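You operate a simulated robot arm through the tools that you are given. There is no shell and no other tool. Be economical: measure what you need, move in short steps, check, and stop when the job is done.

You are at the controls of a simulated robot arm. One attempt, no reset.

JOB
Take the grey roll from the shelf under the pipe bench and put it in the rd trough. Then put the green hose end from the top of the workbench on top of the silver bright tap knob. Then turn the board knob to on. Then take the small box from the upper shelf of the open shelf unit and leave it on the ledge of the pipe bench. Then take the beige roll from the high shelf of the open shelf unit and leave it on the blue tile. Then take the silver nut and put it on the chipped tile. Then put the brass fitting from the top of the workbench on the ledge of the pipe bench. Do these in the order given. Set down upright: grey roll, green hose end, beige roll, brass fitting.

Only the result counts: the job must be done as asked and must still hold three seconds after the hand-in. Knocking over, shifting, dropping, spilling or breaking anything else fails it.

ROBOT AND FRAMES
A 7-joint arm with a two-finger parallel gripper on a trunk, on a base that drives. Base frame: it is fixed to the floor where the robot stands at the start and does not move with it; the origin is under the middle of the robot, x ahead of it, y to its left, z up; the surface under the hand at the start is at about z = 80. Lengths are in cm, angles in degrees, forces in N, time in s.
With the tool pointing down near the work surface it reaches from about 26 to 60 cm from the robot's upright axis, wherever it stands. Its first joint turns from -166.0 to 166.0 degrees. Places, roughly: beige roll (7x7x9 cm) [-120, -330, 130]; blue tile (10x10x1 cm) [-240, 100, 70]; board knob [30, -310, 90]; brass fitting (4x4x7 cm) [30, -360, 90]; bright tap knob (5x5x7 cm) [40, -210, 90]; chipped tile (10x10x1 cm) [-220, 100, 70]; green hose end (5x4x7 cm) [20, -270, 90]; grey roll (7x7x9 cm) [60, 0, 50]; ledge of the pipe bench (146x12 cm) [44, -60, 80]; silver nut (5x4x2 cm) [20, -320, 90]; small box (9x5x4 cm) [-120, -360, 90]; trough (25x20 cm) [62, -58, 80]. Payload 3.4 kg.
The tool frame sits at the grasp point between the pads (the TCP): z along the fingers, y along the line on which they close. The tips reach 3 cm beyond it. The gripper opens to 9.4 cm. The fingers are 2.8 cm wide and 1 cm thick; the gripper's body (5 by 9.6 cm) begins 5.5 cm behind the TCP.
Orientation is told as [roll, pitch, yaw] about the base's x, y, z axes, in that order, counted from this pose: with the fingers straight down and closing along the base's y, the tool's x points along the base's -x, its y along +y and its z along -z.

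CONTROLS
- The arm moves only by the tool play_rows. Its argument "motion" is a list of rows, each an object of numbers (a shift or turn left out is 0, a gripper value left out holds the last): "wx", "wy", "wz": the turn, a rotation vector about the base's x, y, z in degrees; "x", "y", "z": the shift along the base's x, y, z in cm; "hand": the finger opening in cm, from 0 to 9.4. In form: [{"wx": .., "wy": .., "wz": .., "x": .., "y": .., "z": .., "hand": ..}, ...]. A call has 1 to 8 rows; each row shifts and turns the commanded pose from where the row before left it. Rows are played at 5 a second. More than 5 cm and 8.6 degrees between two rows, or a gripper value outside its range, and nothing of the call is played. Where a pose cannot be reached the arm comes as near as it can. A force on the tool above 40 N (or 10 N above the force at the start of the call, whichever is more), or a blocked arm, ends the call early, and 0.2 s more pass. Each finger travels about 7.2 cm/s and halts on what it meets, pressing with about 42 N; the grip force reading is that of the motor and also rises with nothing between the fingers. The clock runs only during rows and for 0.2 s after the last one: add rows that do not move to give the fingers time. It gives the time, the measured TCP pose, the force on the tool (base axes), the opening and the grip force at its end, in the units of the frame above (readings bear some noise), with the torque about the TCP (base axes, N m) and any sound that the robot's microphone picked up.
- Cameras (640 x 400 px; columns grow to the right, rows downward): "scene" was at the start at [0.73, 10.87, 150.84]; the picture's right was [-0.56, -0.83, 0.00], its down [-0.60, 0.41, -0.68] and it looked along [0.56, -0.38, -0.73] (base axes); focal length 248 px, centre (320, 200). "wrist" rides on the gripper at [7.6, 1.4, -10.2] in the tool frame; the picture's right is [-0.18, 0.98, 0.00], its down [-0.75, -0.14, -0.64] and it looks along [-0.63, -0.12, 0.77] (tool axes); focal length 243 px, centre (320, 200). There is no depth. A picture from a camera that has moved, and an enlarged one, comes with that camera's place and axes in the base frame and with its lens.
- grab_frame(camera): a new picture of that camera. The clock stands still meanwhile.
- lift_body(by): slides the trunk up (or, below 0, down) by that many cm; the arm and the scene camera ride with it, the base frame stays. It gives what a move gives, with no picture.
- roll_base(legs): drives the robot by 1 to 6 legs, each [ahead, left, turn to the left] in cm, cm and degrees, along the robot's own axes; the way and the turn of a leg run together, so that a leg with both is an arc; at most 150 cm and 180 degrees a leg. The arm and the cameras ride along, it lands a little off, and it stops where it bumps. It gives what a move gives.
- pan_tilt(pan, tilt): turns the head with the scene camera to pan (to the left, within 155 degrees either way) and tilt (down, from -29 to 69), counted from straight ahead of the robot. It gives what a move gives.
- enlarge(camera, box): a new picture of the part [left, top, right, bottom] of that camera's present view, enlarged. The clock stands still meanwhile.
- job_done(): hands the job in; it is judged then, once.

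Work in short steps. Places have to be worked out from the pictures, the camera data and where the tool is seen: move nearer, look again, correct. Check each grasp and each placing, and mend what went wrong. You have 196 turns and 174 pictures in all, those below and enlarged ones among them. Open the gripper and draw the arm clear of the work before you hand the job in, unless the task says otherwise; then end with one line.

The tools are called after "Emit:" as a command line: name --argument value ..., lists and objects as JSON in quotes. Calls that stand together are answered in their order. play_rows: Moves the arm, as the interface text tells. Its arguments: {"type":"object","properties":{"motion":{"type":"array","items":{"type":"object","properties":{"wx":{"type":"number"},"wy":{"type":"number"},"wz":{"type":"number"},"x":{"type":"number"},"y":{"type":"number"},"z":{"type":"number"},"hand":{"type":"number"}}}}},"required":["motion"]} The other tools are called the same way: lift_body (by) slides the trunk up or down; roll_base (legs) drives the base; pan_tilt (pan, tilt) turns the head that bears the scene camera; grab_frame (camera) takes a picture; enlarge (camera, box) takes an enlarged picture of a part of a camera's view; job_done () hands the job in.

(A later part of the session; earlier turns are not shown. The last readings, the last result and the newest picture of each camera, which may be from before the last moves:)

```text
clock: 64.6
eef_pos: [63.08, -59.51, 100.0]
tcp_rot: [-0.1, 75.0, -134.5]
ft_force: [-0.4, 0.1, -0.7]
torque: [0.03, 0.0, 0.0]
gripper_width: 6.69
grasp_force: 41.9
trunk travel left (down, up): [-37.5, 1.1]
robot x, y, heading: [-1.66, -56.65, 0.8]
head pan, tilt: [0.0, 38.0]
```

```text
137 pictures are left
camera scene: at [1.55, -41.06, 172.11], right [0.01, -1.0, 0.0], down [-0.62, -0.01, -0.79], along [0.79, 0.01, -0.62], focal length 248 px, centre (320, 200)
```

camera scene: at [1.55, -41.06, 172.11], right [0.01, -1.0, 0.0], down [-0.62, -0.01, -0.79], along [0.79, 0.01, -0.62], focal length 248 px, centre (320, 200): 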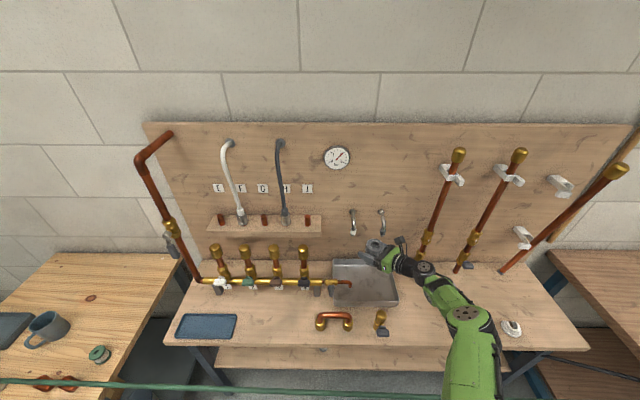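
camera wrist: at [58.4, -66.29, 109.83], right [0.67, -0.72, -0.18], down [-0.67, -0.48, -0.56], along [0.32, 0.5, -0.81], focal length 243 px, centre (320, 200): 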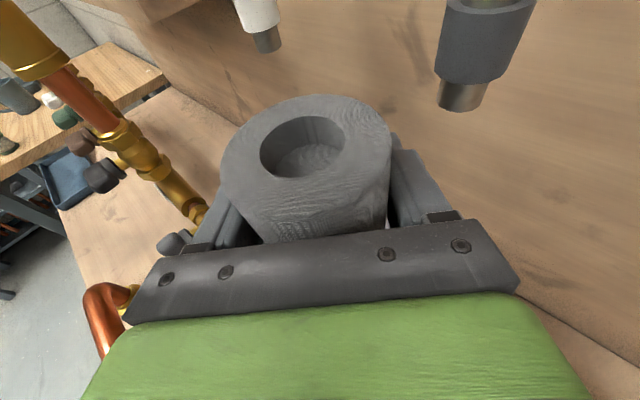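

The tap nozzles are about 3 cm ahead at z≥100; I shift back 1 cm and lower straight down.

Emit:
play_rows --motion '[{"x": -0.7, "y": -0.7}, {"z": -4}, {"z": -4}, {"z": -3}]'

Emit:
grab_frame --camera "wrist"

Emit:
enlarge --camera "scene" --box '[300, 225, 460, 325]'

```text
clock: 65.6
eef_pos: [62.2, -60.61, 92.11]
tcp_rot: [-0.4, 75.1, -134.7]
ft_force: [0.0, -0.5, -0.7]
torque: [0.01, -0.02, 0.01]
gripper_width: 6.69
grasp_force: 41.8
out of reach, approached as far as the arm can: row 4
trunk travel left (down, up): [-37.5, 1.1]
robot x, y, heading: [-1.25, -56.42, 1.0]
head pan, tilt: [0.0, 38.0]
```

```text
136 pictures are left
camera wrist: at [57.59, -67.33, 101.99], right [0.67, -0.72, -0.18], down [-0.67, -0.48, -0.56], along [0.32, 0.5, -0.81], focal length 243 px, centre (320, 200)
```

wrist: 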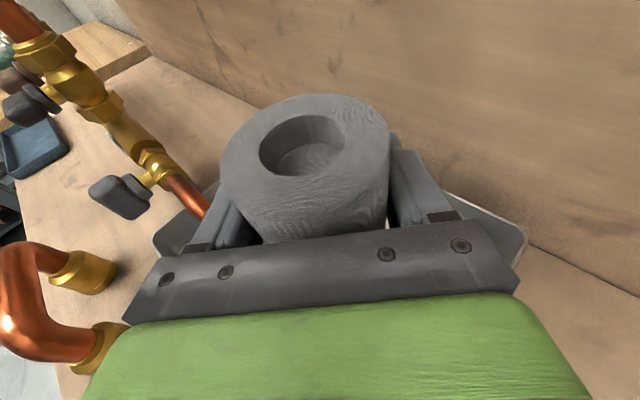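

```text
4.00 times, centred on (380, 275) of scene
camera zoom: at [1.42, -41.15, 172.12], right [0.01, -1.0, 0.0], down [-0.62, -0.01, -0.79], along [0.79, 0.01, -0.62], focal length 990 px, centre (80, -100)
```

zoom: 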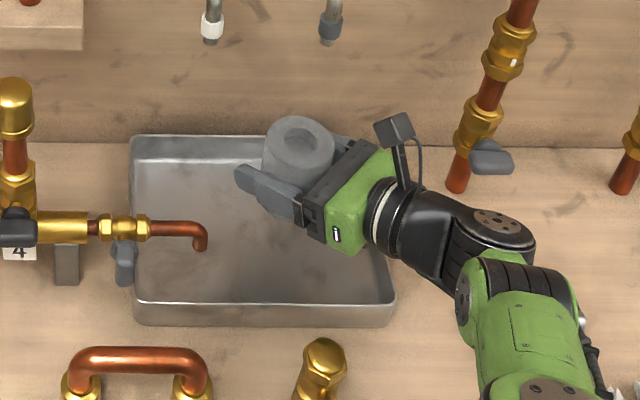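

Nice view: the roll is over the trough interior. Lower with the trunk 4 cm, then in small steps.

Emit:
lift_body --by -4

Emit:
enlarge --camera "scene" --box '[300, 215, 460, 315]'

```text
clock: 66.5
eef_pos: [62.09, -60.46, 88.22]
tcp_rot: [-0.1, 75.0, -134.3]
ft_force: [-0.8, 0.7, -1.0]
torque: [-0.02, 0.03, -0.02]
gripper_width: 6.66
grasp_force: 42.1
trunk travel left (down, up): [-33.5, 5.1]
robot x, y, heading: [-0.89, -56.57, 0.7]
head pan, tilt: [0.0, 38.0]
```

```text
4.00 times, centred on (380, 265) of scene
camera zoom: at [1.42, -41.07, 168.06], right [0.01, -1.0, 0.0], down [-0.62, -0.01, -0.79], along [0.79, 0.01, -0.62], focal length 990 px, centre (80, -60)
```

zoom: 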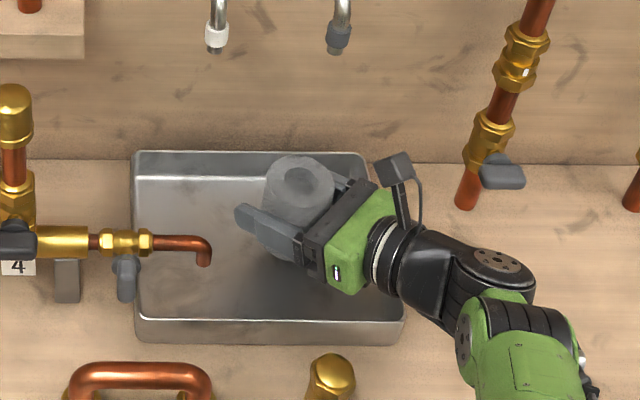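

Emit:
lift_body --by -1

Emit:
lift_body --by -0.5

```text
clock: 67.0
eef_pos: [62.25, -60.42, 87.14]
tcp_rot: [-0.1, 75.0, -134.4]
ft_force: [-0.5, -0.5, -0.5]
torque: [0.01, 0.0, 0.01]
gripper_width: 6.67
grasp_force: 42.2
trunk travel left (down, up): [-32.5, 6.1]
robot x, y, heading: [-1.1, -56.34, 0.7]
head pan, tilt: [0.0, 38.0]
```

```text
clock: 67.6
eef_pos: [62.17, -60.52, 86.6]
tcp_rot: [0.0, 75.0, -134.3]
ft_force: [-0.9, -0.3, -0.3]
torque: [0.0, 0.02, -0.02]
gripper_width: 6.68
grasp_force: 41.5
trunk travel left (down, up): [-32.0, 6.6]
robot x, y, heading: [-0.71, -56.49, 0.8]
head pan, tilt: [0.0, 38.0]
```

Still no contact; continue in 0.4 cm steps.

Emit:
lift_body --by -0.4

Emit:
lift_body --by -0.4

Emit:
enlarge --camera "scene" --box '[300, 215, 460, 315]'

```text
clock: 68.1
eef_pos: [62.34, -60.63, 86.17]
tcp_rot: [-0.1, 75.0, -134.3]
ft_force: [-0.1, -0.7, -2.6]
torque: [0.01, -0.01, 0.03]
gripper_width: 6.7
grasp_force: 41.5
trunk travel left (down, up): [-31.6, 7.0]
robot x, y, heading: [-0.84, -56.7, 0.7]
head pan, tilt: [0.0, 38.0]
```

```text
clock: 68.6
eef_pos: [62.23, -60.62, 85.66]
tcp_rot: [0.0, 75.0, -134.3]
ft_force: [-0.4, -0.4, -0.9]
torque: [0.03, -0.02, 0.01]
gripper_width: 6.65
grasp_force: 41.8
trunk travel left (down, up): [-31.2, 7.4]
robot x, y, heading: [-1.23, -56.67, 0.6]
head pan, tilt: [0.0, 38.0]
```

```text
4.00 times, centred on (380, 265) of scene
camera zoom: at [1.45, -41.07, 165.77], right [0.01, -1.0, 0.0], down [-0.62, -0.01, -0.79], along [0.79, 0.01, -0.62], focal length 990 px, centre (80, -60)
```

zoom: 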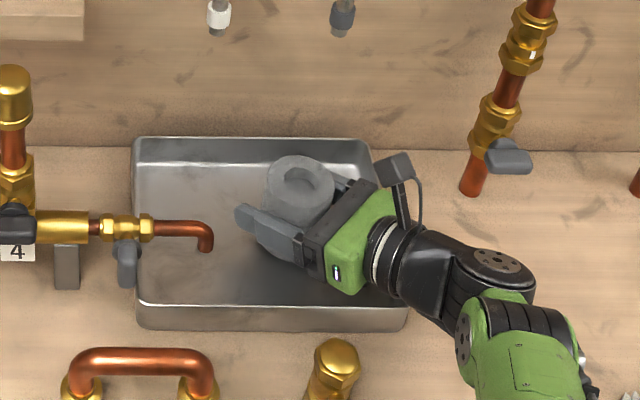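

Emit:
lift_body --by -0.4

Emit:
lift_body --by -0.4

Emit:
lift_body --by -0.4

Emit:
lift_body --by -0.4

```text
clock: 69.2
eef_pos: [62.27, -60.6, 85.44]
tcp_rot: [-0.1, 75.0, -134.3]
ft_force: [-0.6, 0.9, -0.8]
torque: [0.02, -0.03, 0.01]
gripper_width: 6.67
grasp_force: 42.2
trunk travel left (down, up): [-30.8, 7.8]
robot x, y, heading: [-0.91, -56.65, 0.7]
head pan, tilt: [0.0, 38.0]
```

```text
clock: 69.7
eef_pos: [62.08, -60.42, 84.96]
tcp_rot: [-0.1, 74.9, -134.4]
ft_force: [-0.3, 0.3, -1.2]
torque: [0.01, -0.01, 0.0]
gripper_width: 6.66
grasp_force: 41.7
trunk travel left (down, up): [-30.4, 8.2]
robot x, y, heading: [-1.31, -56.47, 0.9]
head pan, tilt: [0.0, 38.0]
```

```text
clock: 70.2
eef_pos: [62.27, -60.49, 84.8]
tcp_rot: [0.4, 75.2, -134.0]
ft_force: [0.4, 0.5, 8.6]
torque: [0.06, 0.25, -0.02]
gripper_width: 6.68
grasp_force: 42.0
trunk travel left (down, up): [-30.0, 8.6]
robot x, y, heading: [-0.98, -56.37, 0.7]
head pan, tilt: [0.0, 38.0]
```

```text
clock: 70.8
eef_pos: [62.24, -60.55, 84.76]
tcp_rot: [1.7, 75.5, -132.6]
ft_force: [4.8, 0.2, 34.9]
torque: [-0.05, 1.01, -0.01]
gripper_width: 6.65
grasp_force: 42.0
trunk travel left (down, up): [-29.6, 9.0]
robot x, y, heading: [-1.24, -56.52, 0.6]
head pan, tilt: [0.0, 38.0]
```

Contact at z≈84.8. I relieve the force, then open the fingers.

Emit:
lift_body --by 0.4

Emit:
play_rows --motion '[{"hand": 7.2}, {"hand": 8}, {"hand": 8.8}, {"hand": 9}, {}]'

Emit:
enlarge --camera "scene" --box '[300, 215, 460, 315]'

Emit:
grab_frame --camera "wrist"

```text
clock: 71.3
eef_pos: [62.26, -60.64, 84.78]
tcp_rot: [0.9, 75.1, -133.5]
ft_force: [9.7, 1.0, 21.7]
torque: [0.25, 0.1, -0.06]
gripper_width: 6.65
grasp_force: 41.7
trunk travel left (down, up): [-30.0, 8.6]
robot x, y, heading: [-1.39, -56.5, 0.7]
head pan, tilt: [0.0, 38.0]
```

```text
clock: 72.5
eef_pos: [62.1, -60.55, 84.63]
tcp_rot: [0.3, 75.1, -134.1]
ft_force: [1.2, 0.1, 14.6]
torque: [-1.47, 0.46, 0.2]
gripper_width: 8.99
grasp_force: 0.0
trunk travel left (down, up): [-30.0, 8.6]
robot x, y, heading: [-0.97, -56.47, 0.8]
head pan, tilt: [0.0, 38.0]
```

```text
4.00 times, centred on (380, 265) of scene
camera zoom: at [1.24, -41.02, 164.57], right [0.01, -1.0, 0.0], down [-0.61, -0.01, -0.79], along [0.79, 0.01, -0.61], focal length 990 px, centre (80, -60)
```

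zoom: 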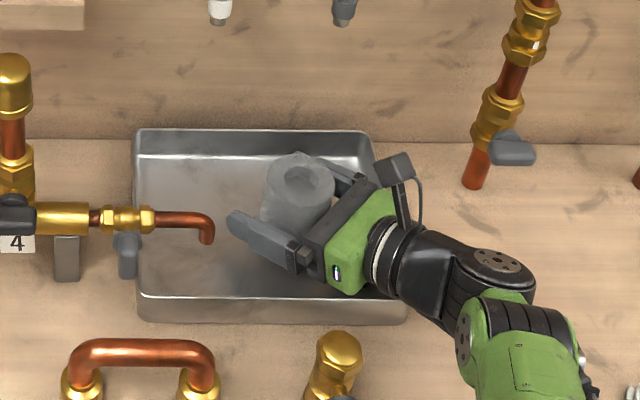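

```text
131 pictures are left
camera wrist: at [57.53, -67.25, 94.57], right [0.67, -0.72, -0.18], down [-0.67, -0.48, -0.56], along [0.32, 0.5, -0.81], focal length 243 px, centre (320, 200)
```

wrist: 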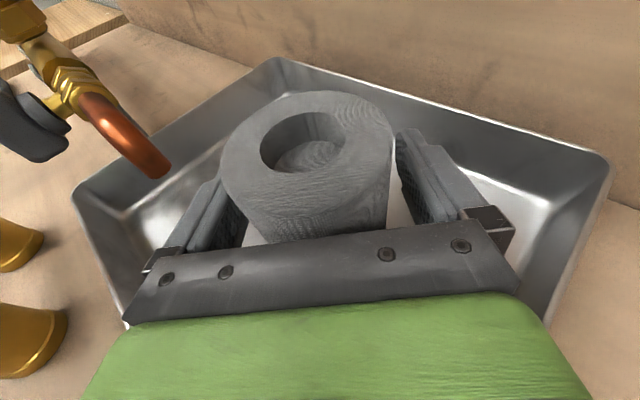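

The hand was resting on the trough rim (torque says contact 10 cm behind), but the roll stands free and upright. Lift straight up.

Emit:
lift_body --by 8.5

Emit:
enlarge --camera "scene" --box '[300, 225, 460, 325]'

Emit:
grab_frame --camera "wrist"

```text
clock: 73.7
eef_pos: [62.18, -60.48, 93.13]
tcp_rot: [0.0, 75.1, -134.4]
ft_force: [0.8, 0.1, -0.2]
torque: [-0.01, 0.02, 0.01]
gripper_width: 8.99
grasp_force: 0.0
trunk travel left (down, up): [-38.5, 0.1]
robot x, y, heading: [-1.27, -56.51, 0.7]
head pan, tilt: [0.0, 38.0]
```

```text
4.00 times, centred on (380, 275) of scene
camera zoom: at [1.45, -41.07, 173.14], right [0.01, -1.0, 0.0], down [-0.62, -0.01, -0.79], along [0.79, 0.01, -0.62], focal length 990 px, centre (80, -100)
```

zoom: 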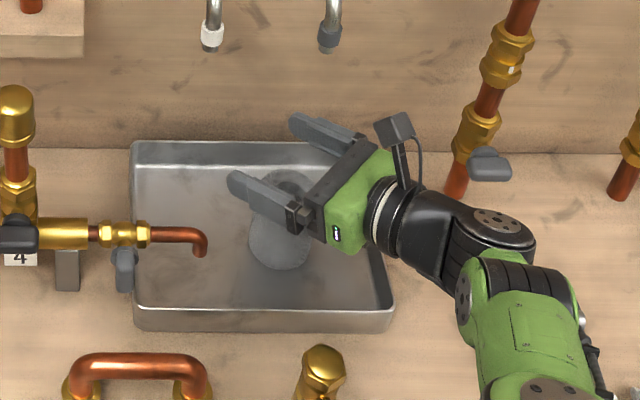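

```text
129 pictures are left
camera wrist: at [57.65, -67.26, 103.06], right [0.67, -0.72, -0.18], down [-0.67, -0.48, -0.56], along [0.32, 0.5, -0.81], focal length 243 px, centre (320, 200)
```

wrist: 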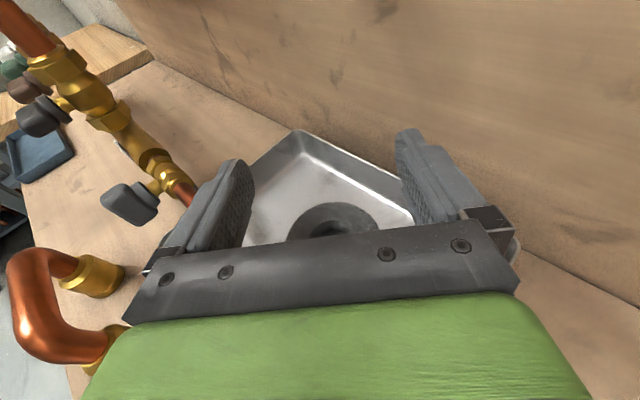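

The roll stands alone in the trough. I raise a little, back off to x≈-65, and drive right along the aisle to the workbench.

Emit:
play_rows --motion '[{"z": 3}, {"z": 2}]'

Emit:
roll_base --legs '[[-64, 0, -0.7], [0, -90, 0]]'

Emit:
pan_tilt --pan -45 --tilt 35

Emit:
grab_frame --camera "scene"

```text
clock: 74.3
eef_pos: [62.1, -60.32, 98.04]
tcp_rot: [0.0, 75.0, -134.3]
ft_force: [1.0, 0.1, 0.3]
torque: [0.03, 0.02, 0.01]
gripper_width: 9.01
grasp_force: 0.1
trunk travel left (down, up): [-38.5, 0.1]
robot x, y, heading: [-1.07, -56.83, 0.8]
head pan, tilt: [0.0, 38.0]
```

```text
clock: 82.2
eef_pos: [-2.02, -151.27, 98.1]
tcp_rot: [-0.1, 75.2, -135.1]
ft_force: [1.2, 0.0, -0.6]
torque: [0.01, 0.0, -0.01]
gripper_width: 9.0
grasp_force: 0.0
trunk travel left (down, up): [-38.5, 0.1]
robot x, y, heading: [-65.43, -146.48, -0.0]
head pan, tilt: [0.0, 38.0]
```

```text
clock: 83.3
eef_pos: [-2.11, -151.19, 97.99]
tcp_rot: [0.0, 74.8, -135.1]
ft_force: [-0.5, 0.7, -0.1]
torque: [0.0, -0.01, -0.03]
gripper_width: 9.0
grasp_force: 0.1
trunk travel left (down, up): [-38.5, 0.1]
robot x, y, heading: [-65.4, -146.36, 0.2]
head pan, tilt: [-45.0, 35.0]
```

```text
128 pictures are left
camera scene: at [-64.88, -137.24, 173.52], right [-0.71, -0.71, 0.0], down [-0.41, 0.41, -0.82], along [0.58, -0.58, -0.57], focal length 248 px, centre (320, 200)
```

scene: 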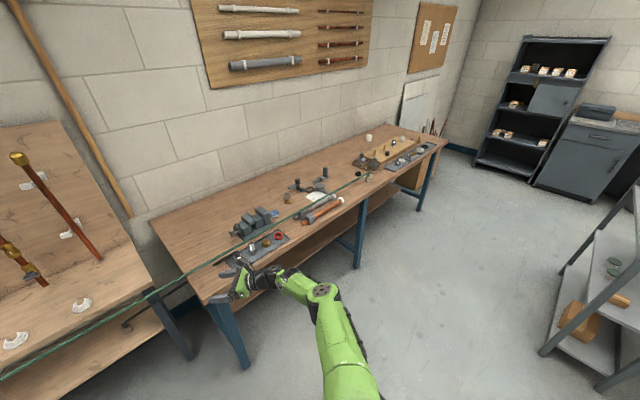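

I tip the hand back to straight down (75° about the horizontal axis) here, then look at the workbench closely.

Emit:
play_rows --motion '[{"wx": -5.5, "wy": 5.5, "z": 1}, {"wx": -5.5, "wy": 5.5, "z": 1}, {"wx": -5.5, "wy": 5.5, "z": 1}, {"wx": -5.5, "wy": 5.5, "z": 1}, {"wx": -5.5, "wy": 5.5}, {"wx": -5.5, "wy": 5.5}, {"wx": -5.5, "wy": 5.5}, {"wx": -5.5, "wy": 5.5}]'

Emit:
enlarge --camera "scene" --box '[220, 180, 380, 280]'

Emit:
enlarge --camera "scene" --box '[300, 120, 460, 220]'

Emit:
enlarge --camera "scene" --box '[460, 20, 640, 200]'

```text
clock: 85.1
eef_pos: [-2.97, -151.02, 102.0]
tcp_rot: [0.1, 12.8, -135.0]
ft_force: [0.9, -0.2, 0.0]
torque: [-0.01, 0.01, -0.04]
gripper_width: 8.99
grasp_force: 0.1
out of reach, approached as far as the arm can: row 8
trunk travel left (down, up): [-38.5, 0.1]
robot x, y, heading: [-65.34, -146.16, -0.0]
head pan, tilt: [-45.0, 35.0]
```

```text
4.00 times, centred on (300, 230) of scene
camera zoom: at [-64.94, -137.19, 173.52], right [-0.71, -0.71, 0.0], down [-0.41, 0.41, -0.82], along [0.58, -0.58, -0.57], focal length 990 px, centre (400, 80)
```

zoom: 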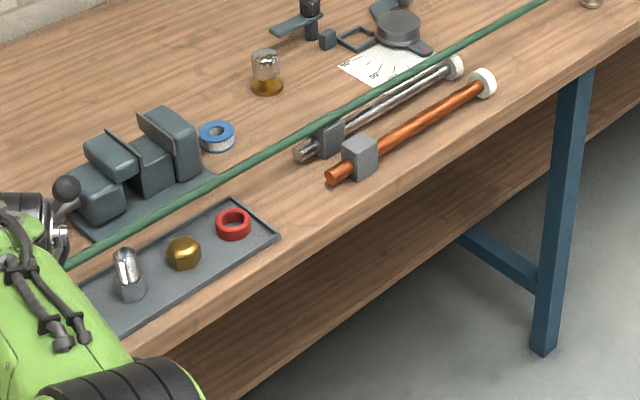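

```text
4.00 times, centred on (380, 170) of scene
camera zoom: at [-64.94, -137.19, 173.52], right [-0.71, -0.71, 0.0], down [-0.41, 0.41, -0.82], along [0.58, -0.58, -0.57], focal length 990 px, centre (80, 320)
```

zoom: 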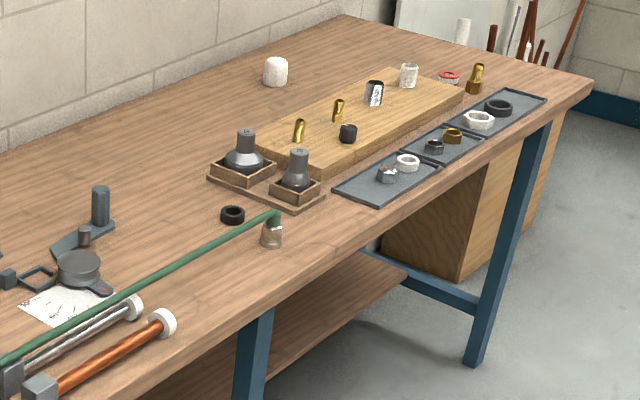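

```text
2.22 times, centred on (550, 110) of scene
camera zoom: at [-64.94, -137.19, 173.52], right [-0.71, -0.71, 0.0], down [-0.41, 0.41, -0.82], along [0.58, -0.58, -0.57], focal length 550 px, centre (-191, 400)
```

zoom: 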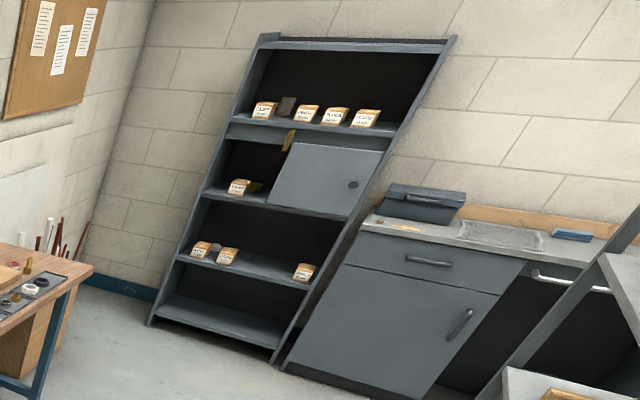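

The hose's end sits on a silver piece near (20,-272), the chrome tap knob near (39,-212). I pull the hand in, finish tipping it down and yaw to −90 (closing along x).

Emit:
play_rows --motion '[{"x": -5}, {"x": -5}, {"x": -5}, {"wx": -4.5, "wy": 4.5, "z": 2}, {"wx": -4.5, "wy": 4.5, "z": 2}, {"z": 3}, {"z": 3}]'

Emit:
play_rows --motion '[{"wz": 7.5}, {"wz": 7.5}, {"wz": 7.5}, {"wz": 7.5}, {"wz": 7.5}, {"wz": 7.5}, {}]'

Emit:
pan_tilt --pan 0 --tilt 50

Emit:
grab_frame --camera "scene"

```text
clock: 86.7
eef_pos: [-17.95, -150.9, 111.88]
tcp_rot: [0.0, 0.0, -135.1]
ft_force: [0.6, -0.3, -0.3]
torque: [-0.02, 0.01, 0.05]
gripper_width: 8.99
grasp_force: 0.1
trunk travel left (down, up): [-38.5, 0.1]
robot x, y, heading: [-65.2, -146.07, -0.2]
head pan, tilt: [-45.0, 35.0]
```

```text
clock: 88.3
eef_pos: [-18.18, -151.01, 111.92]
tcp_rot: [0.0, 0.1, -89.9]
ft_force: [0.8, 0.1, 0.1]
torque: [0.04, 0.0, -0.03]
gripper_width: 9.01
grasp_force: 0.0
trunk travel left (down, up): [-38.5, 0.1]
robot x, y, heading: [-65.43, -146.25, 0.2]
head pan, tilt: [-45.0, 35.0]
```

```text
clock: 89.4
eef_pos: [-17.96, -151.02, 111.82]
tcp_rot: [0.0, 0.1, -90.0]
ft_force: [0.1, -0.5, -0.3]
torque: [-0.01, 0.0, 0.0]
gripper_width: 8.99
grasp_force: 0.1
trunk travel left (down, up): [-38.5, 0.1]
robot x, y, heading: [-65.27, -146.56, 0.2]
head pan, tilt: [0.0, 50.0]
```

```text
124 pictures are left
camera scene: at [-63.42, -131.02, 171.35], right [0.0, -1.0, 0.0], down [-0.77, 0.0, -0.64], along [0.64, 0.0, -0.77], focal length 248 px, centre (320, 200)
```

scene: 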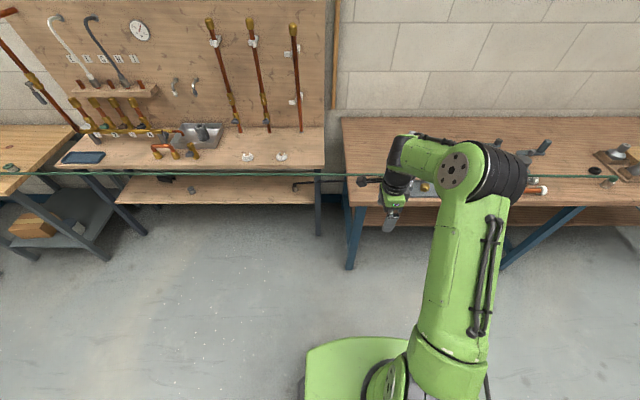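

Arm is in its tall configuration. Drive right 118 cm, then ahead 30 cm.

Emit:
roll_base --legs '[[0, -118, 0], [31, 0, 0]]'

Emit:
grab_frame --camera "scene"

Emit:
grab_frame --camera "wrist"

```text
clock: 97.0
eef_pos: [11.28, -268.34, 111.72]
tcp_rot: [0.0, 0.2, -91.5]
ft_force: [-0.3, 0.5, 0.3]
torque: [0.01, 0.01, -0.01]
gripper_width: 9.02
grasp_force: 0.1
trunk travel left (down, up): [-38.5, 0.1]
robot x, y, heading: [-35.93, -262.59, -1.6]
head pan, tilt: [0.0, 50.0]
```

```text
123 pictures are left
camera scene: at [-33.54, -247.15, 171.35], right [-0.03, -1.0, 0.0], down [-0.77, 0.02, -0.64], along [0.64, -0.02, -0.77], focal length 248 px, centre (320, 200)
```

scene: 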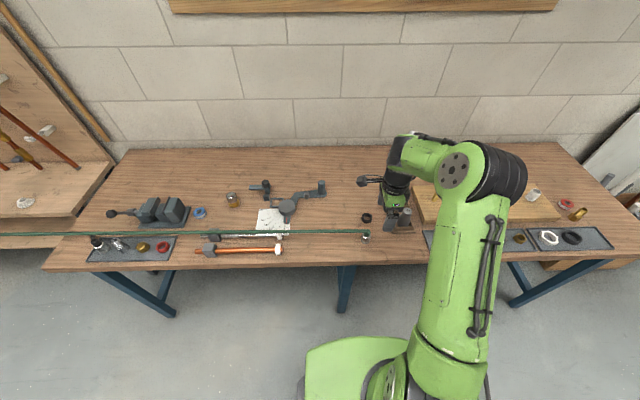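

```text
122 pictures are left
camera wrist: at [12.81, -260.87, 122.0], right [0.98, -0.21, 0.0], down [-0.16, -0.75, 0.64], along [-0.13, -0.63, -0.77], focal length 243 px, centre (320, 200)
```

wrist: 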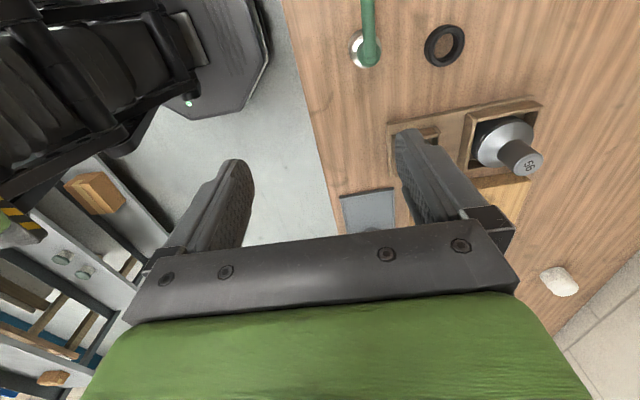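

Emit:
enlarge --camera "wrist" --box '[300, 0, 460, 100]'

Emit:
enlarge --camera "scene" --box '[320, 190, 420, 260]'

Emit:
enlarge --camera "scene" --box '[180, 170, 300, 270]'

```text
4.00 times, centred on (380, 50) of wrist
camera zoom: at [12.81, -260.87, 122.0], right [0.98, -0.21, 0.0], down [-0.16, -0.75, 0.64], along [-0.13, -0.63, -0.77], focal length 970 px, centre (80, 800)
```

zoom: 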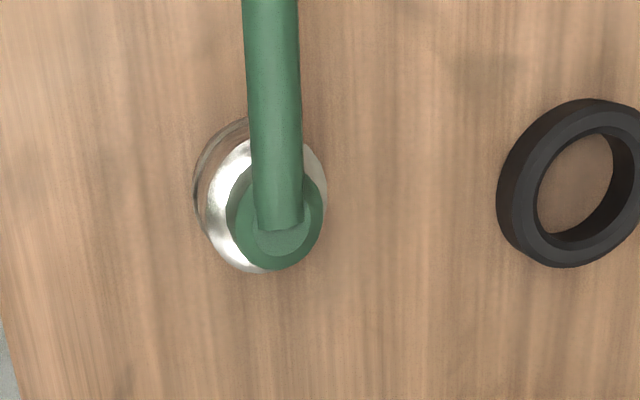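

```text
5.71 times, centred on (370, 225) of scene
camera zoom: at [-33.54, -247.15, 171.35], right [-0.03, -1.0, 0.0], down [-0.77, 0.02, -0.64], along [0.64, -0.02, -0.77], focal length 1414 px, centre (34, 57)
```

zoom: 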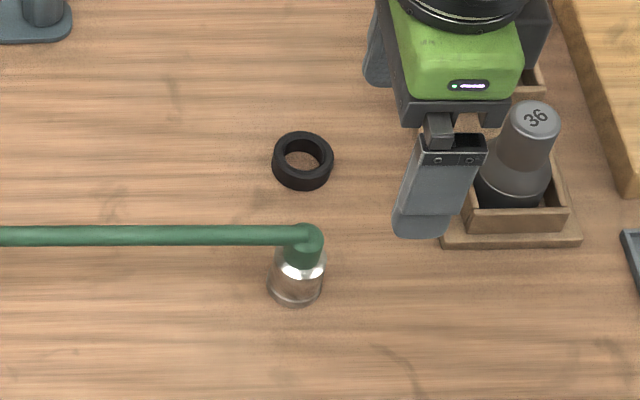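

```text
4.00 times, centred on (240, 220) of scene
camera zoom: at [-33.54, -247.15, 171.35], right [-0.03, -1.0, 0.0], down [-0.77, 0.02, -0.64], along [0.64, -0.02, -0.77], focal length 990 px, centre (640, 120)
```

zoom: 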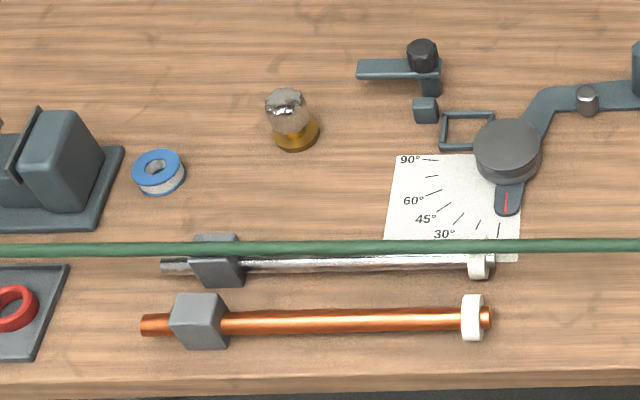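

Hose end at (17.2,-267.2), bench top ≈84.5, its top ≈91.5. I align above it, open wide, and descend part-way.

Emit:
play_rows --motion '[{"x": 3, "y": 0.6, "wz": 1.5, "hand": 8.5}, {"x": 2.9, "y": 0.5}, {"z": -4}, {"z": -4}, {"z": -2}]'

Emit:
grab_frame --camera "wrist"

Emit:
grab_frame --camera "scene"

```text
clock: 98.2
eef_pos: [17.1, -267.21, 101.84]
tcp_rot: [0.0, 0.0, -90.0]
ft_force: [0.0, -0.5, -0.3]
torque: [-0.01, 0.0, 0.01]
gripper_width: 8.48
grasp_force: 0.0
trunk travel left (down, up): [-38.5, 0.1]
robot x, y, heading: [-35.76, -262.43, -1.8]
head pan, tilt: [0.0, 50.0]
```

```text
118 pictures are left
camera wrist: at [18.37, -259.78, 111.94], right [0.98, -0.18, 0.0], down [-0.14, -0.75, 0.64], along [-0.12, -0.63, -0.77], focal length 243 px, centre (320, 200)
```

wrist: 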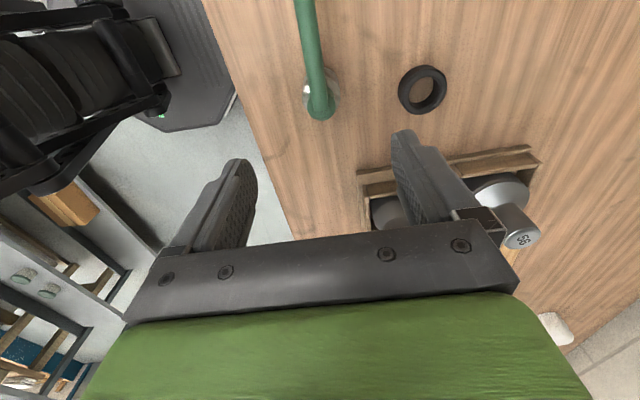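

```text
117 pictures are left
camera scene: at [-33.61, -247.17, 171.35], right [-0.03, -1.0, 0.0], down [-0.77, 0.02, -0.64], along [0.64, -0.02, -0.77], focal length 248 px, centre (320, 200)
```

scene: 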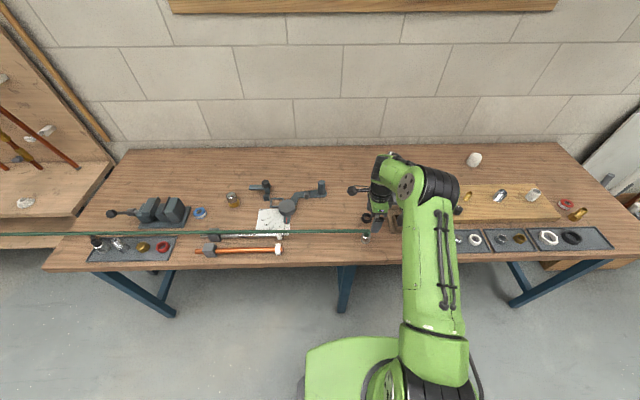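

Centred. Descend to TCP z≈89.

Emit:
play_rows --motion '[{"z": -4}, {"z": -4}, {"z": -3}, {"z": -1.8}]'

Emit:
grab_frame --camera "wrist"

Emit:
enlarge --camera "scene" --box '[320, 170, 440, 270]'

```text
clock: 99.2
eef_pos: [17.13, -267.04, 88.95]
tcp_rot: [0.2, 0.1, -90.0]
ft_force: [0.2, -0.5, 0.5]
torque: [-0.01, -0.01, 0.01]
gripper_width: 8.48
grasp_force: 0.1
trunk travel left (down, up): [-38.5, 0.1]
robot x, y, heading: [-36.15, -262.54, -1.5]
head pan, tilt: [0.0, 50.0]
```

```text
116 pictures are left
camera wrist: at [18.54, -259.57, 99.14], right [0.98, -0.18, 0.0], down [-0.14, -0.75, 0.64], along [-0.12, -0.63, -0.77], focal length 243 px, centre (320, 200)
```

wrist: 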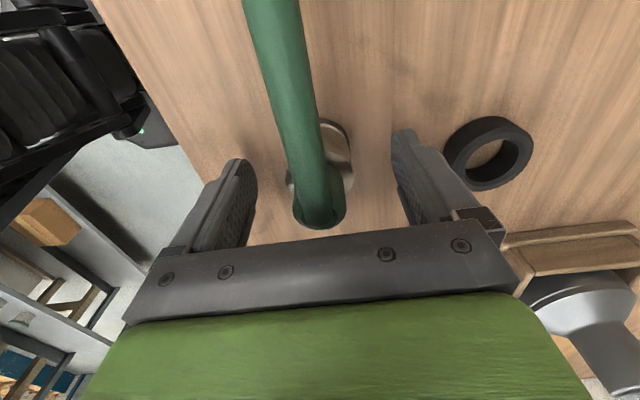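

```text
4.00 times, centred on (380, 220) of scene
camera zoom: at [-33.58, -247.14, 171.34], right [-0.03, -1.0, 0.0], down [-0.77, 0.02, -0.64], along [0.64, -0.02, -0.77], focal length 990 px, centre (80, 120)
```

zoom: 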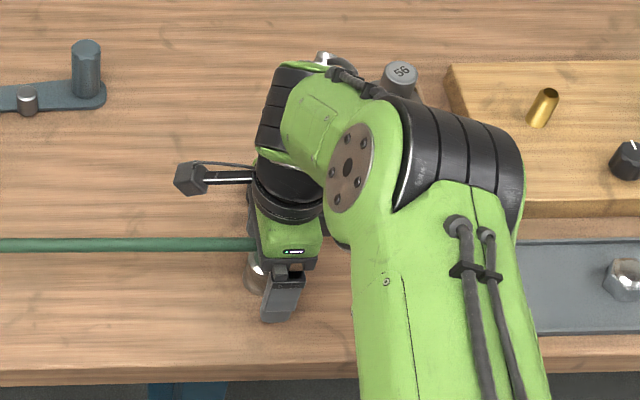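

Good alignment. Close.

Emit:
play_rows --motion '[{"hand": 6.5}, {"hand": 4.5}, {"hand": 3}, {"hand": 3}, {"hand": 3}, {}]'

Emit:
play_rows --motion '[{"z": 1}, {"z": 2}, {"z": 3}, {}]'

Emit:
grab_frame --camera "wrist"

Emit:
grab_frame --camera "scene"

```text
clock: 100.6
eef_pos: [17.31, -267.04, 88.96]
tcp_rot: [0.1, 0.1, -90.0]
ft_force: [-0.5, 1.5, 1.4]
torque: [0.03, -0.04, 0.02]
gripper_width: 3.62
grasp_force: 41.6
trunk travel left (down, up): [-38.5, 0.1]
robot x, y, heading: [-36.03, -262.48, -1.9]
head pan, tilt: [0.0, 50.0]
```

```text
clock: 101.6
eef_pos: [17.22, -267.18, 95.03]
tcp_rot: [0.0, 0.1, -90.0]
ft_force: [0.0, 0.9, -1.3]
torque: [0.0, 0.04, 0.0]
gripper_width: 3.59
grasp_force: 42.2
trunk travel left (down, up): [-38.5, 0.1]
robot x, y, heading: [-35.73, -262.39, -1.5]
head pan, tilt: [0.0, 50.0]
```

```text
114 pictures are left
camera wrist: at [18.54, -259.66, 105.22], right [0.98, -0.18, 0.0], down [-0.14, -0.75, 0.64], along [-0.12, -0.63, -0.77], focal length 243 px, centre (320, 200)
```

wrist: 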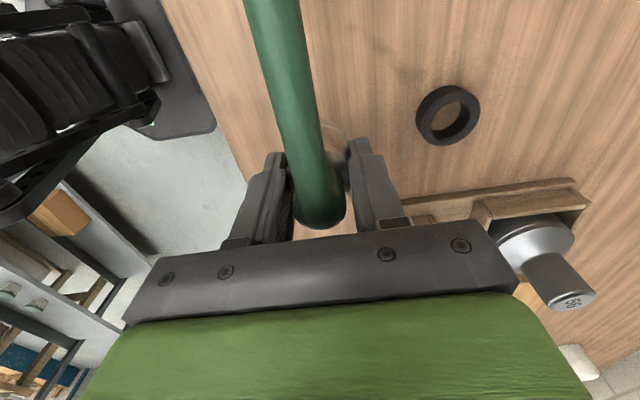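

```text
113 pictures are left
camera scene: at [-33.54, -247.15, 171.34], right [-0.03, -1.0, 0.0], down [-0.77, 0.02, -0.64], along [0.64, -0.02, -0.77], focal length 248 px, centre (320, 200)
```

scene: 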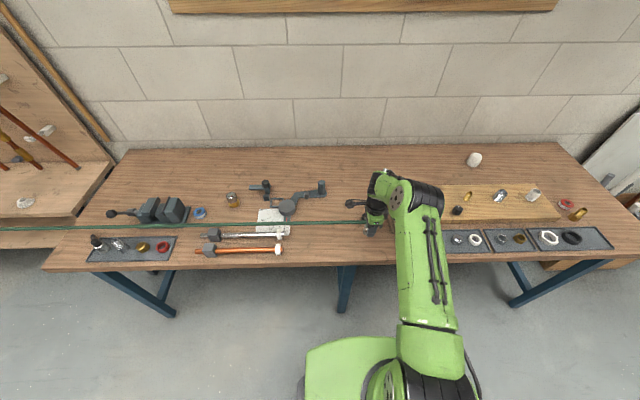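

Lifted. Raise more and check what came along.

Emit:
play_rows --motion '[{"z": 4}, {"z": 4}, {}]'

Emit:
enlarge --camera "wrist" --box '[200, 40, 440, 240]'

Emit:
enlarge --camera "scene" --box '[320, 160, 440, 260]'

```text
clock: 102.4
eef_pos: [17.29, -267.23, 103.34]
tcp_rot: [0.0, 0.0, -90.0]
ft_force: [0.5, -0.5, -0.9]
torque: [0.03, 0.02, 0.0]
gripper_width: 3.57
grasp_force: 41.9
trunk travel left (down, up): [-38.5, 0.1]
robot x, y, heading: [-35.82, -262.76, -1.5]
head pan, tilt: [0.0, 50.0]
```

```text
2.00 times, centred on (320, 140) of wrist
camera zoom: at [18.69, -259.76, 113.33], right [0.98, -0.18, 0.0], down [-0.14, -0.75, 0.64], along [-0.12, -0.63, -0.77], focal length 485 px, centre (320, 320)
```

zoom: 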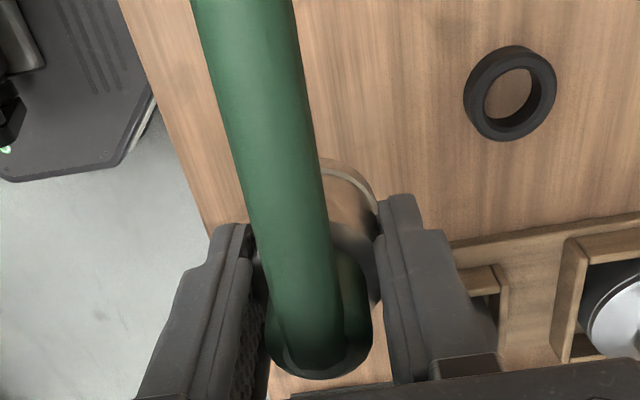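

```text
4.00 times, centred on (380, 210) of scene
camera zoom: at [-33.54, -247.16, 171.34], right [-0.03, -1.0, 0.0], down [-0.77, 0.02, -0.64], along [0.64, -0.02, -0.77], focal length 990 px, centre (80, 160)
```

zoom: 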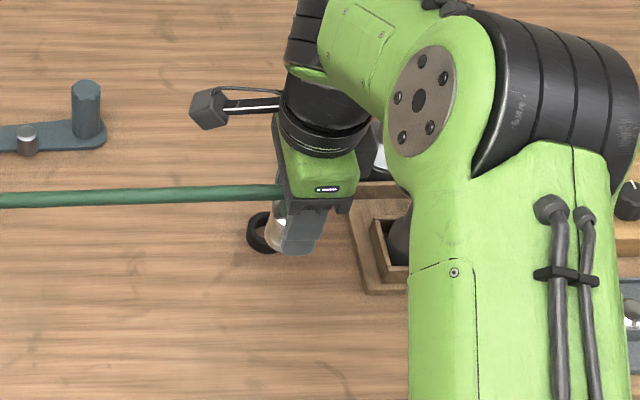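

The whole piece came along (base 4.5 cm below the TCP). Drive left 55 cm and ahead 15 cm toward the knob at about (37.7,-211).

Emit:
roll_base --legs '[[0, 54.5, 1.6], [15, 0, 0]]'

Emit:
grab_frame --camera "scene"

Emit:
grab_frame --camera "wrist"

```text
clock: 106.6
eef_pos: [33.13, -209.77, 103.15]
tcp_rot: [0.0, 0.1, -88.3]
ft_force: [0.6, 0.1, -0.6]
torque: [-0.02, 0.02, 0.02]
gripper_width: 3.55
grasp_force: 42.1
trunk travel left (down, up): [-38.5, 0.1]
robot x, y, heading: [-20.19, -206.76, 0.3]
head pan, tilt: [0.0, 50.0]
```

```text
110 pictures are left
camera scene: at [-18.31, -191.14, 171.34], right [0.0, -1.0, 0.0], down [-0.77, 0.0, -0.64], along [0.64, 0.0, -0.77], focal length 248 px, centre (320, 200)
```

scene: 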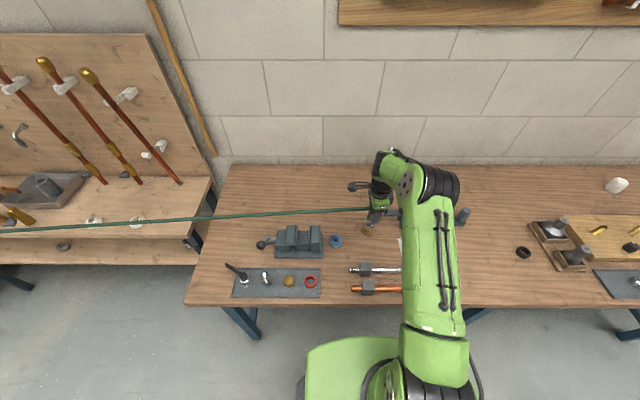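

```text
109 pictures are left
camera wrist: at [34.26, -202.16, 113.29], right [0.99, -0.15, 0.0], down [-0.12, -0.76, 0.64], along [-0.1, -0.63, -0.77], focal length 243 px, centre (320, 200)
```

wrist: 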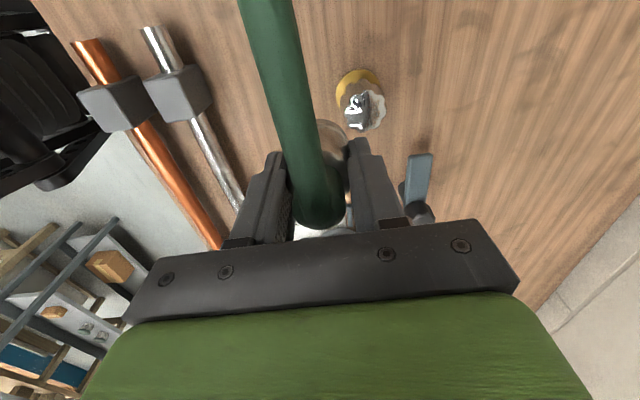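

Emit:
enlarge --camera "wrist" --box '[300, 40, 460, 140]'

Emit:
enlarge --camera "scene" --box '[330, 190, 410, 250]'

```text
4.00 times, centred on (380, 90) of wrist
camera zoom: at [34.26, -202.16, 113.29], right [0.99, -0.15, 0.0], down [-0.12, -0.76, 0.64], along [-0.1, -0.63, -0.77], focal length 970 px, centre (80, 640)
```

zoom: 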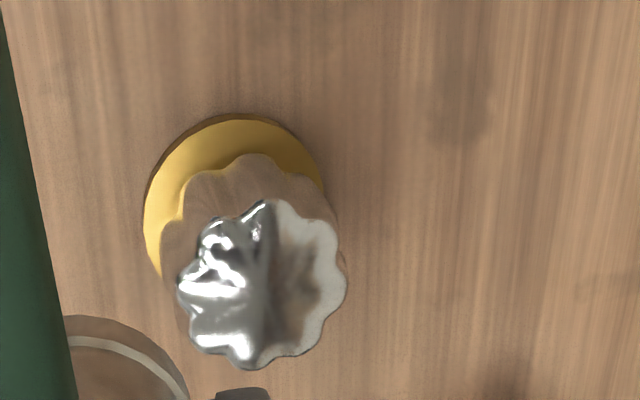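

```text
6.67 times, centred on (370, 220) of scene
camera zoom: at [-18.31, -191.14, 171.34], right [0.0, -1.0, 0.0], down [-0.77, 0.0, -0.64], along [0.64, 0.0, -0.77], focal length 1650 px, centre (-13, 67)
```

zoom: 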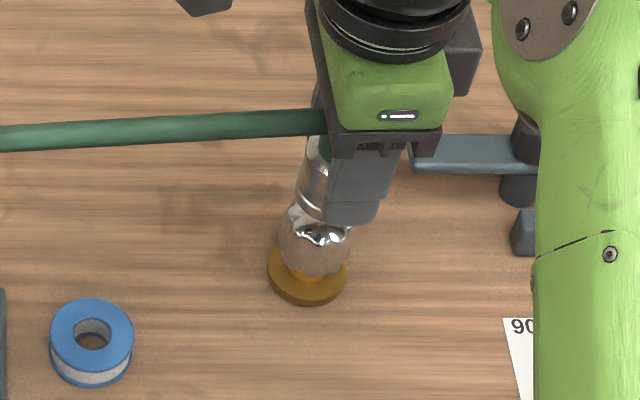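

Knob at (37.1,-210.6), top ≈91. Move the piece above it and lower to TCP z≈98, then check.

Emit:
play_rows --motion '[{"x": 2, "y": -0.4, "wz": -1.7}, {"x": 2, "y": -0.4}, {"z": -3}, {"z": -2}, {}]'

Emit:
enlarge --camera "wrist" --box '[220, 100, 420, 240]'

Emit:
enlarge --camera "scene" --box '[330, 170, 430, 250]'

```text
clock: 107.8
eef_pos: [37.07, -210.63, 98.25]
tcp_rot: [0.1, 0.1, -89.9]
ft_force: [-0.5, 0.4, -1.0]
torque: [-0.02, 0.02, -0.02]
gripper_width: 3.52
grasp_force: 42.3
trunk travel left (down, up): [-38.5, 0.1]
robot x, y, heading: [-19.93, -206.54, 0.4]
head pan, tilt: [0.0, 50.0]
```

```text
2.86 times, centred on (320, 170) of wrist
camera zoom: at [38.4, -203.03, 108.32], right [0.98, -0.18, 0.0], down [-0.14, -0.75, 0.64], along [-0.12, -0.63, -0.77], focal length 693 px, centre (320, 286)
```

zoom: 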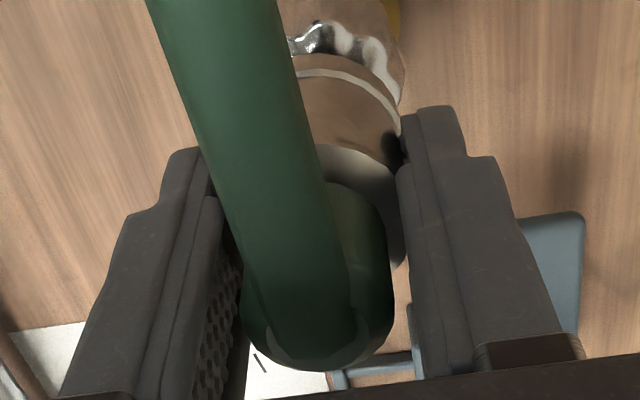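

```text
5.00 times, centred on (380, 210) of scene
camera zoom: at [-18.43, -191.15, 171.35], right [0.0, -1.0, 0.0], down [-0.77, 0.0, -0.64], along [0.64, 0.0, -0.77], focal length 1237 px, centre (20, 150)
```

zoom: 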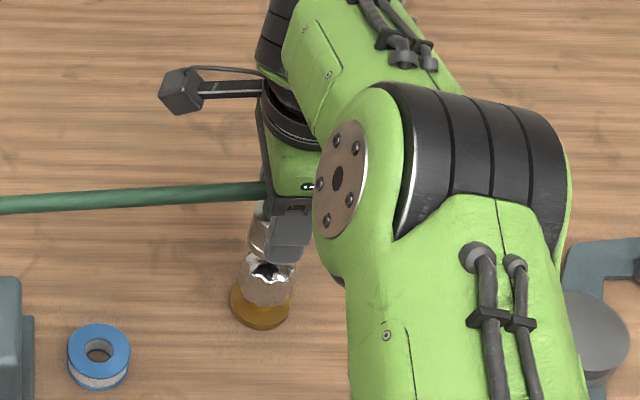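

Aligned within a few mm. Lower carefully to contact.

Emit:
play_rows --motion '[{"z": -1}, {"z": -0.7}, {"z": -0.4}, {}]'

Emit:
play_rows --motion '[{"z": -0.3}, {}]'

Emit:
enlarge --camera "wrist" --box '[220, 100, 420, 240]'

Emit:
enlarge --camera "scene" --box '[350, 190, 410, 240]'

```text
clock: 108.8
eef_pos: [37.03, -210.63, 96.09]
tcp_rot: [0.1, 0.1, -89.9]
ft_force: [0.4, 0.4, -0.7]
torque: [0.0, -0.03, 0.0]
gripper_width: 3.53
grasp_force: 41.7
trunk travel left (down, up): [-38.5, 0.1]
robot x, y, heading: [-20.25, -206.37, 0.1]
head pan, tilt: [0.0, 50.0]
```

```text
clock: 109.4
eef_pos: [36.94, -210.55, 95.82]
tcp_rot: [0.0, 0.1, -89.9]
ft_force: [0.2, -0.3, -1.1]
torque: [0.03, -0.02, -0.02]
gripper_width: 3.56
grasp_force: 41.6
trunk travel left (down, up): [-38.5, 0.1]
robot x, y, heading: [-20.12, -206.5, 0.0]
head pan, tilt: [0.0, 50.0]
```

```text
2.86 times, centred on (320, 170) of wrist
camera zoom: at [38.4, -203.07, 105.94], right [0.98, -0.18, 0.0], down [-0.14, -0.75, 0.64], along [-0.12, -0.63, -0.77], focal length 693 px, centre (320, 286)
```

zoom: 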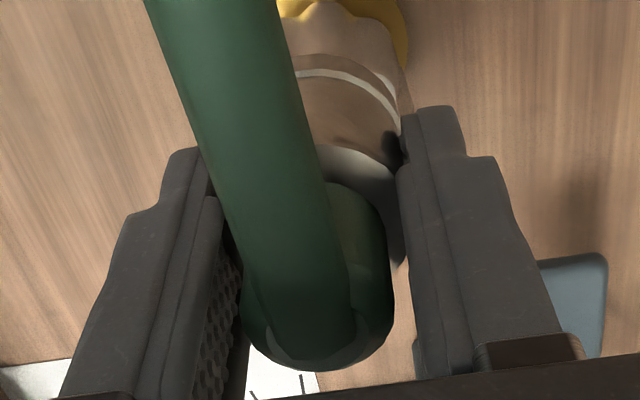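

```text
8.00 times, centred on (380, 215) of scene
camera zoom: at [-18.41, -191.14, 171.35], right [0.0, -1.0, 0.0], down [-0.77, 0.0, -0.64], along [0.64, 0.0, -0.77], focal length 1980 px, centre (-160, 80)
```

zoom: 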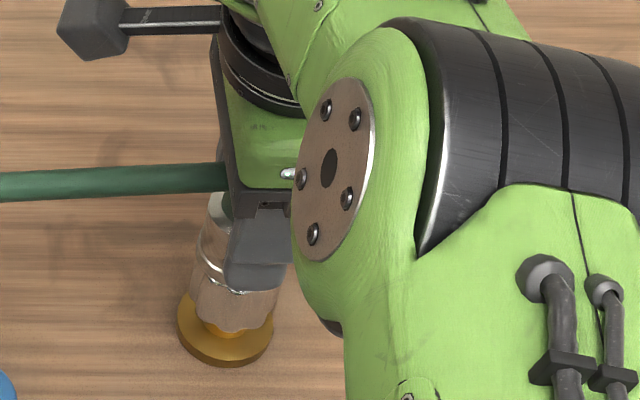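

Emit:
play_rows --motion '[{"z": -0.25}, {"z": -0.25}, {}]'

Emit:
play_rows --motion '[{"z": -0.2}, {"z": -0.2}, {}]'

```text
clock: 110.2
eef_pos: [37.06, -210.56, 95.52]
tcp_rot: [0.3, 0.0, -90.0]
ft_force: [-0.1, -2.6, 16.2]
torque: [-0.24, 0.11, 0.03]
gripper_width: 3.52
grasp_force: 42.3
trunk travel left (down, up): [-38.5, 0.1]
robot x, y, heading: [-19.98, -206.39, 0.1]
head pan, tilt: [0.0, 50.0]
```

```text
clock: 111.0
eef_pos: [37.01, -210.53, 95.38]
tcp_rot: [0.6, 0.1, -89.9]
ft_force: [3.4, -1.5, 36.0]
torque: [0.15, 0.09, 0.13]
gripper_width: 3.54
grasp_force: 42.5
trunk travel left (down, up): [-38.5, 0.1]
robot x, y, heading: [-19.95, -206.57, 0.1]
head pan, tilt: [0.0, 50.0]
```

Contact as predicted. Relieve and release.

Emit:
play_rows --motion '[{"z": 0.3}, {}]'

Emit:
play_rows --motion '[{"hand": 4.2}, {"hand": 5}, {"hand": 6.5}, {"hand": 8.5}, {}, {}]'

Emit:
enlarge --camera "wrist" --box '[200, 40, 440, 240]'

Emit:
enlarge --camera "scene" --box '[350, 190, 410, 240]'

```text
clock: 111.6
eef_pos: [37.03, -210.54, 95.28]
tcp_rot: [0.3, 0.1, -89.9]
ft_force: [5.5, -0.8, 23.3]
torque: [0.17, -0.31, 0.01]
gripper_width: 3.53
grasp_force: 42.2
trunk travel left (down, up): [-38.5, 0.1]
robot x, y, heading: [-20.01, -206.48, 0.3]
head pan, tilt: [0.0, 50.0]
```

```text
clock: 113.0
eef_pos: [37.04, -210.54, 95.24]
tcp_rot: [0.0, 0.0, -90.0]
ft_force: [-0.1, 0.3, 0.1]
torque: [-0.02, 0.0, -0.03]
gripper_width: 8.49
grasp_force: 0.0
trunk travel left (down, up): [-38.5, 0.1]
robot x, y, heading: [-20.38, -206.24, 0.1]
head pan, tilt: [0.0, 50.0]
```

```text
2.00 times, centred on (320, 140) of wrist
camera zoom: at [38.43, -203.01, 105.34], right [0.98, -0.18, 0.0], down [-0.14, -0.75, 0.64], along [-0.12, -0.63, -0.77], focal length 485 px, centre (320, 320)
```

zoom: 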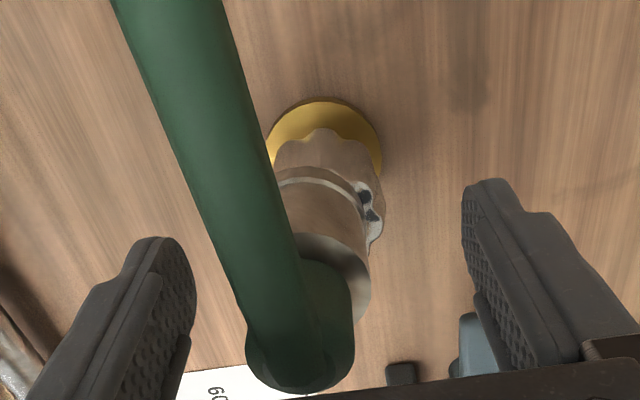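

```text
8.00 times, centred on (380, 215) of scene
camera zoom: at [-18.41, -191.14, 171.35], right [0.0, -1.0, 0.0], down [-0.77, 0.0, -0.64], along [0.64, 0.0, -0.77], focal length 1980 px, centre (-160, 80)
```

zoom: 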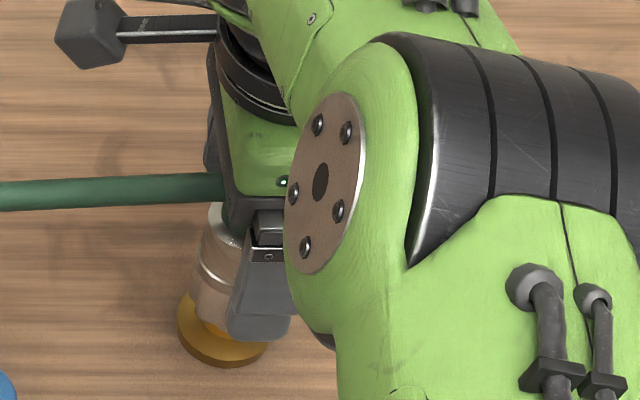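

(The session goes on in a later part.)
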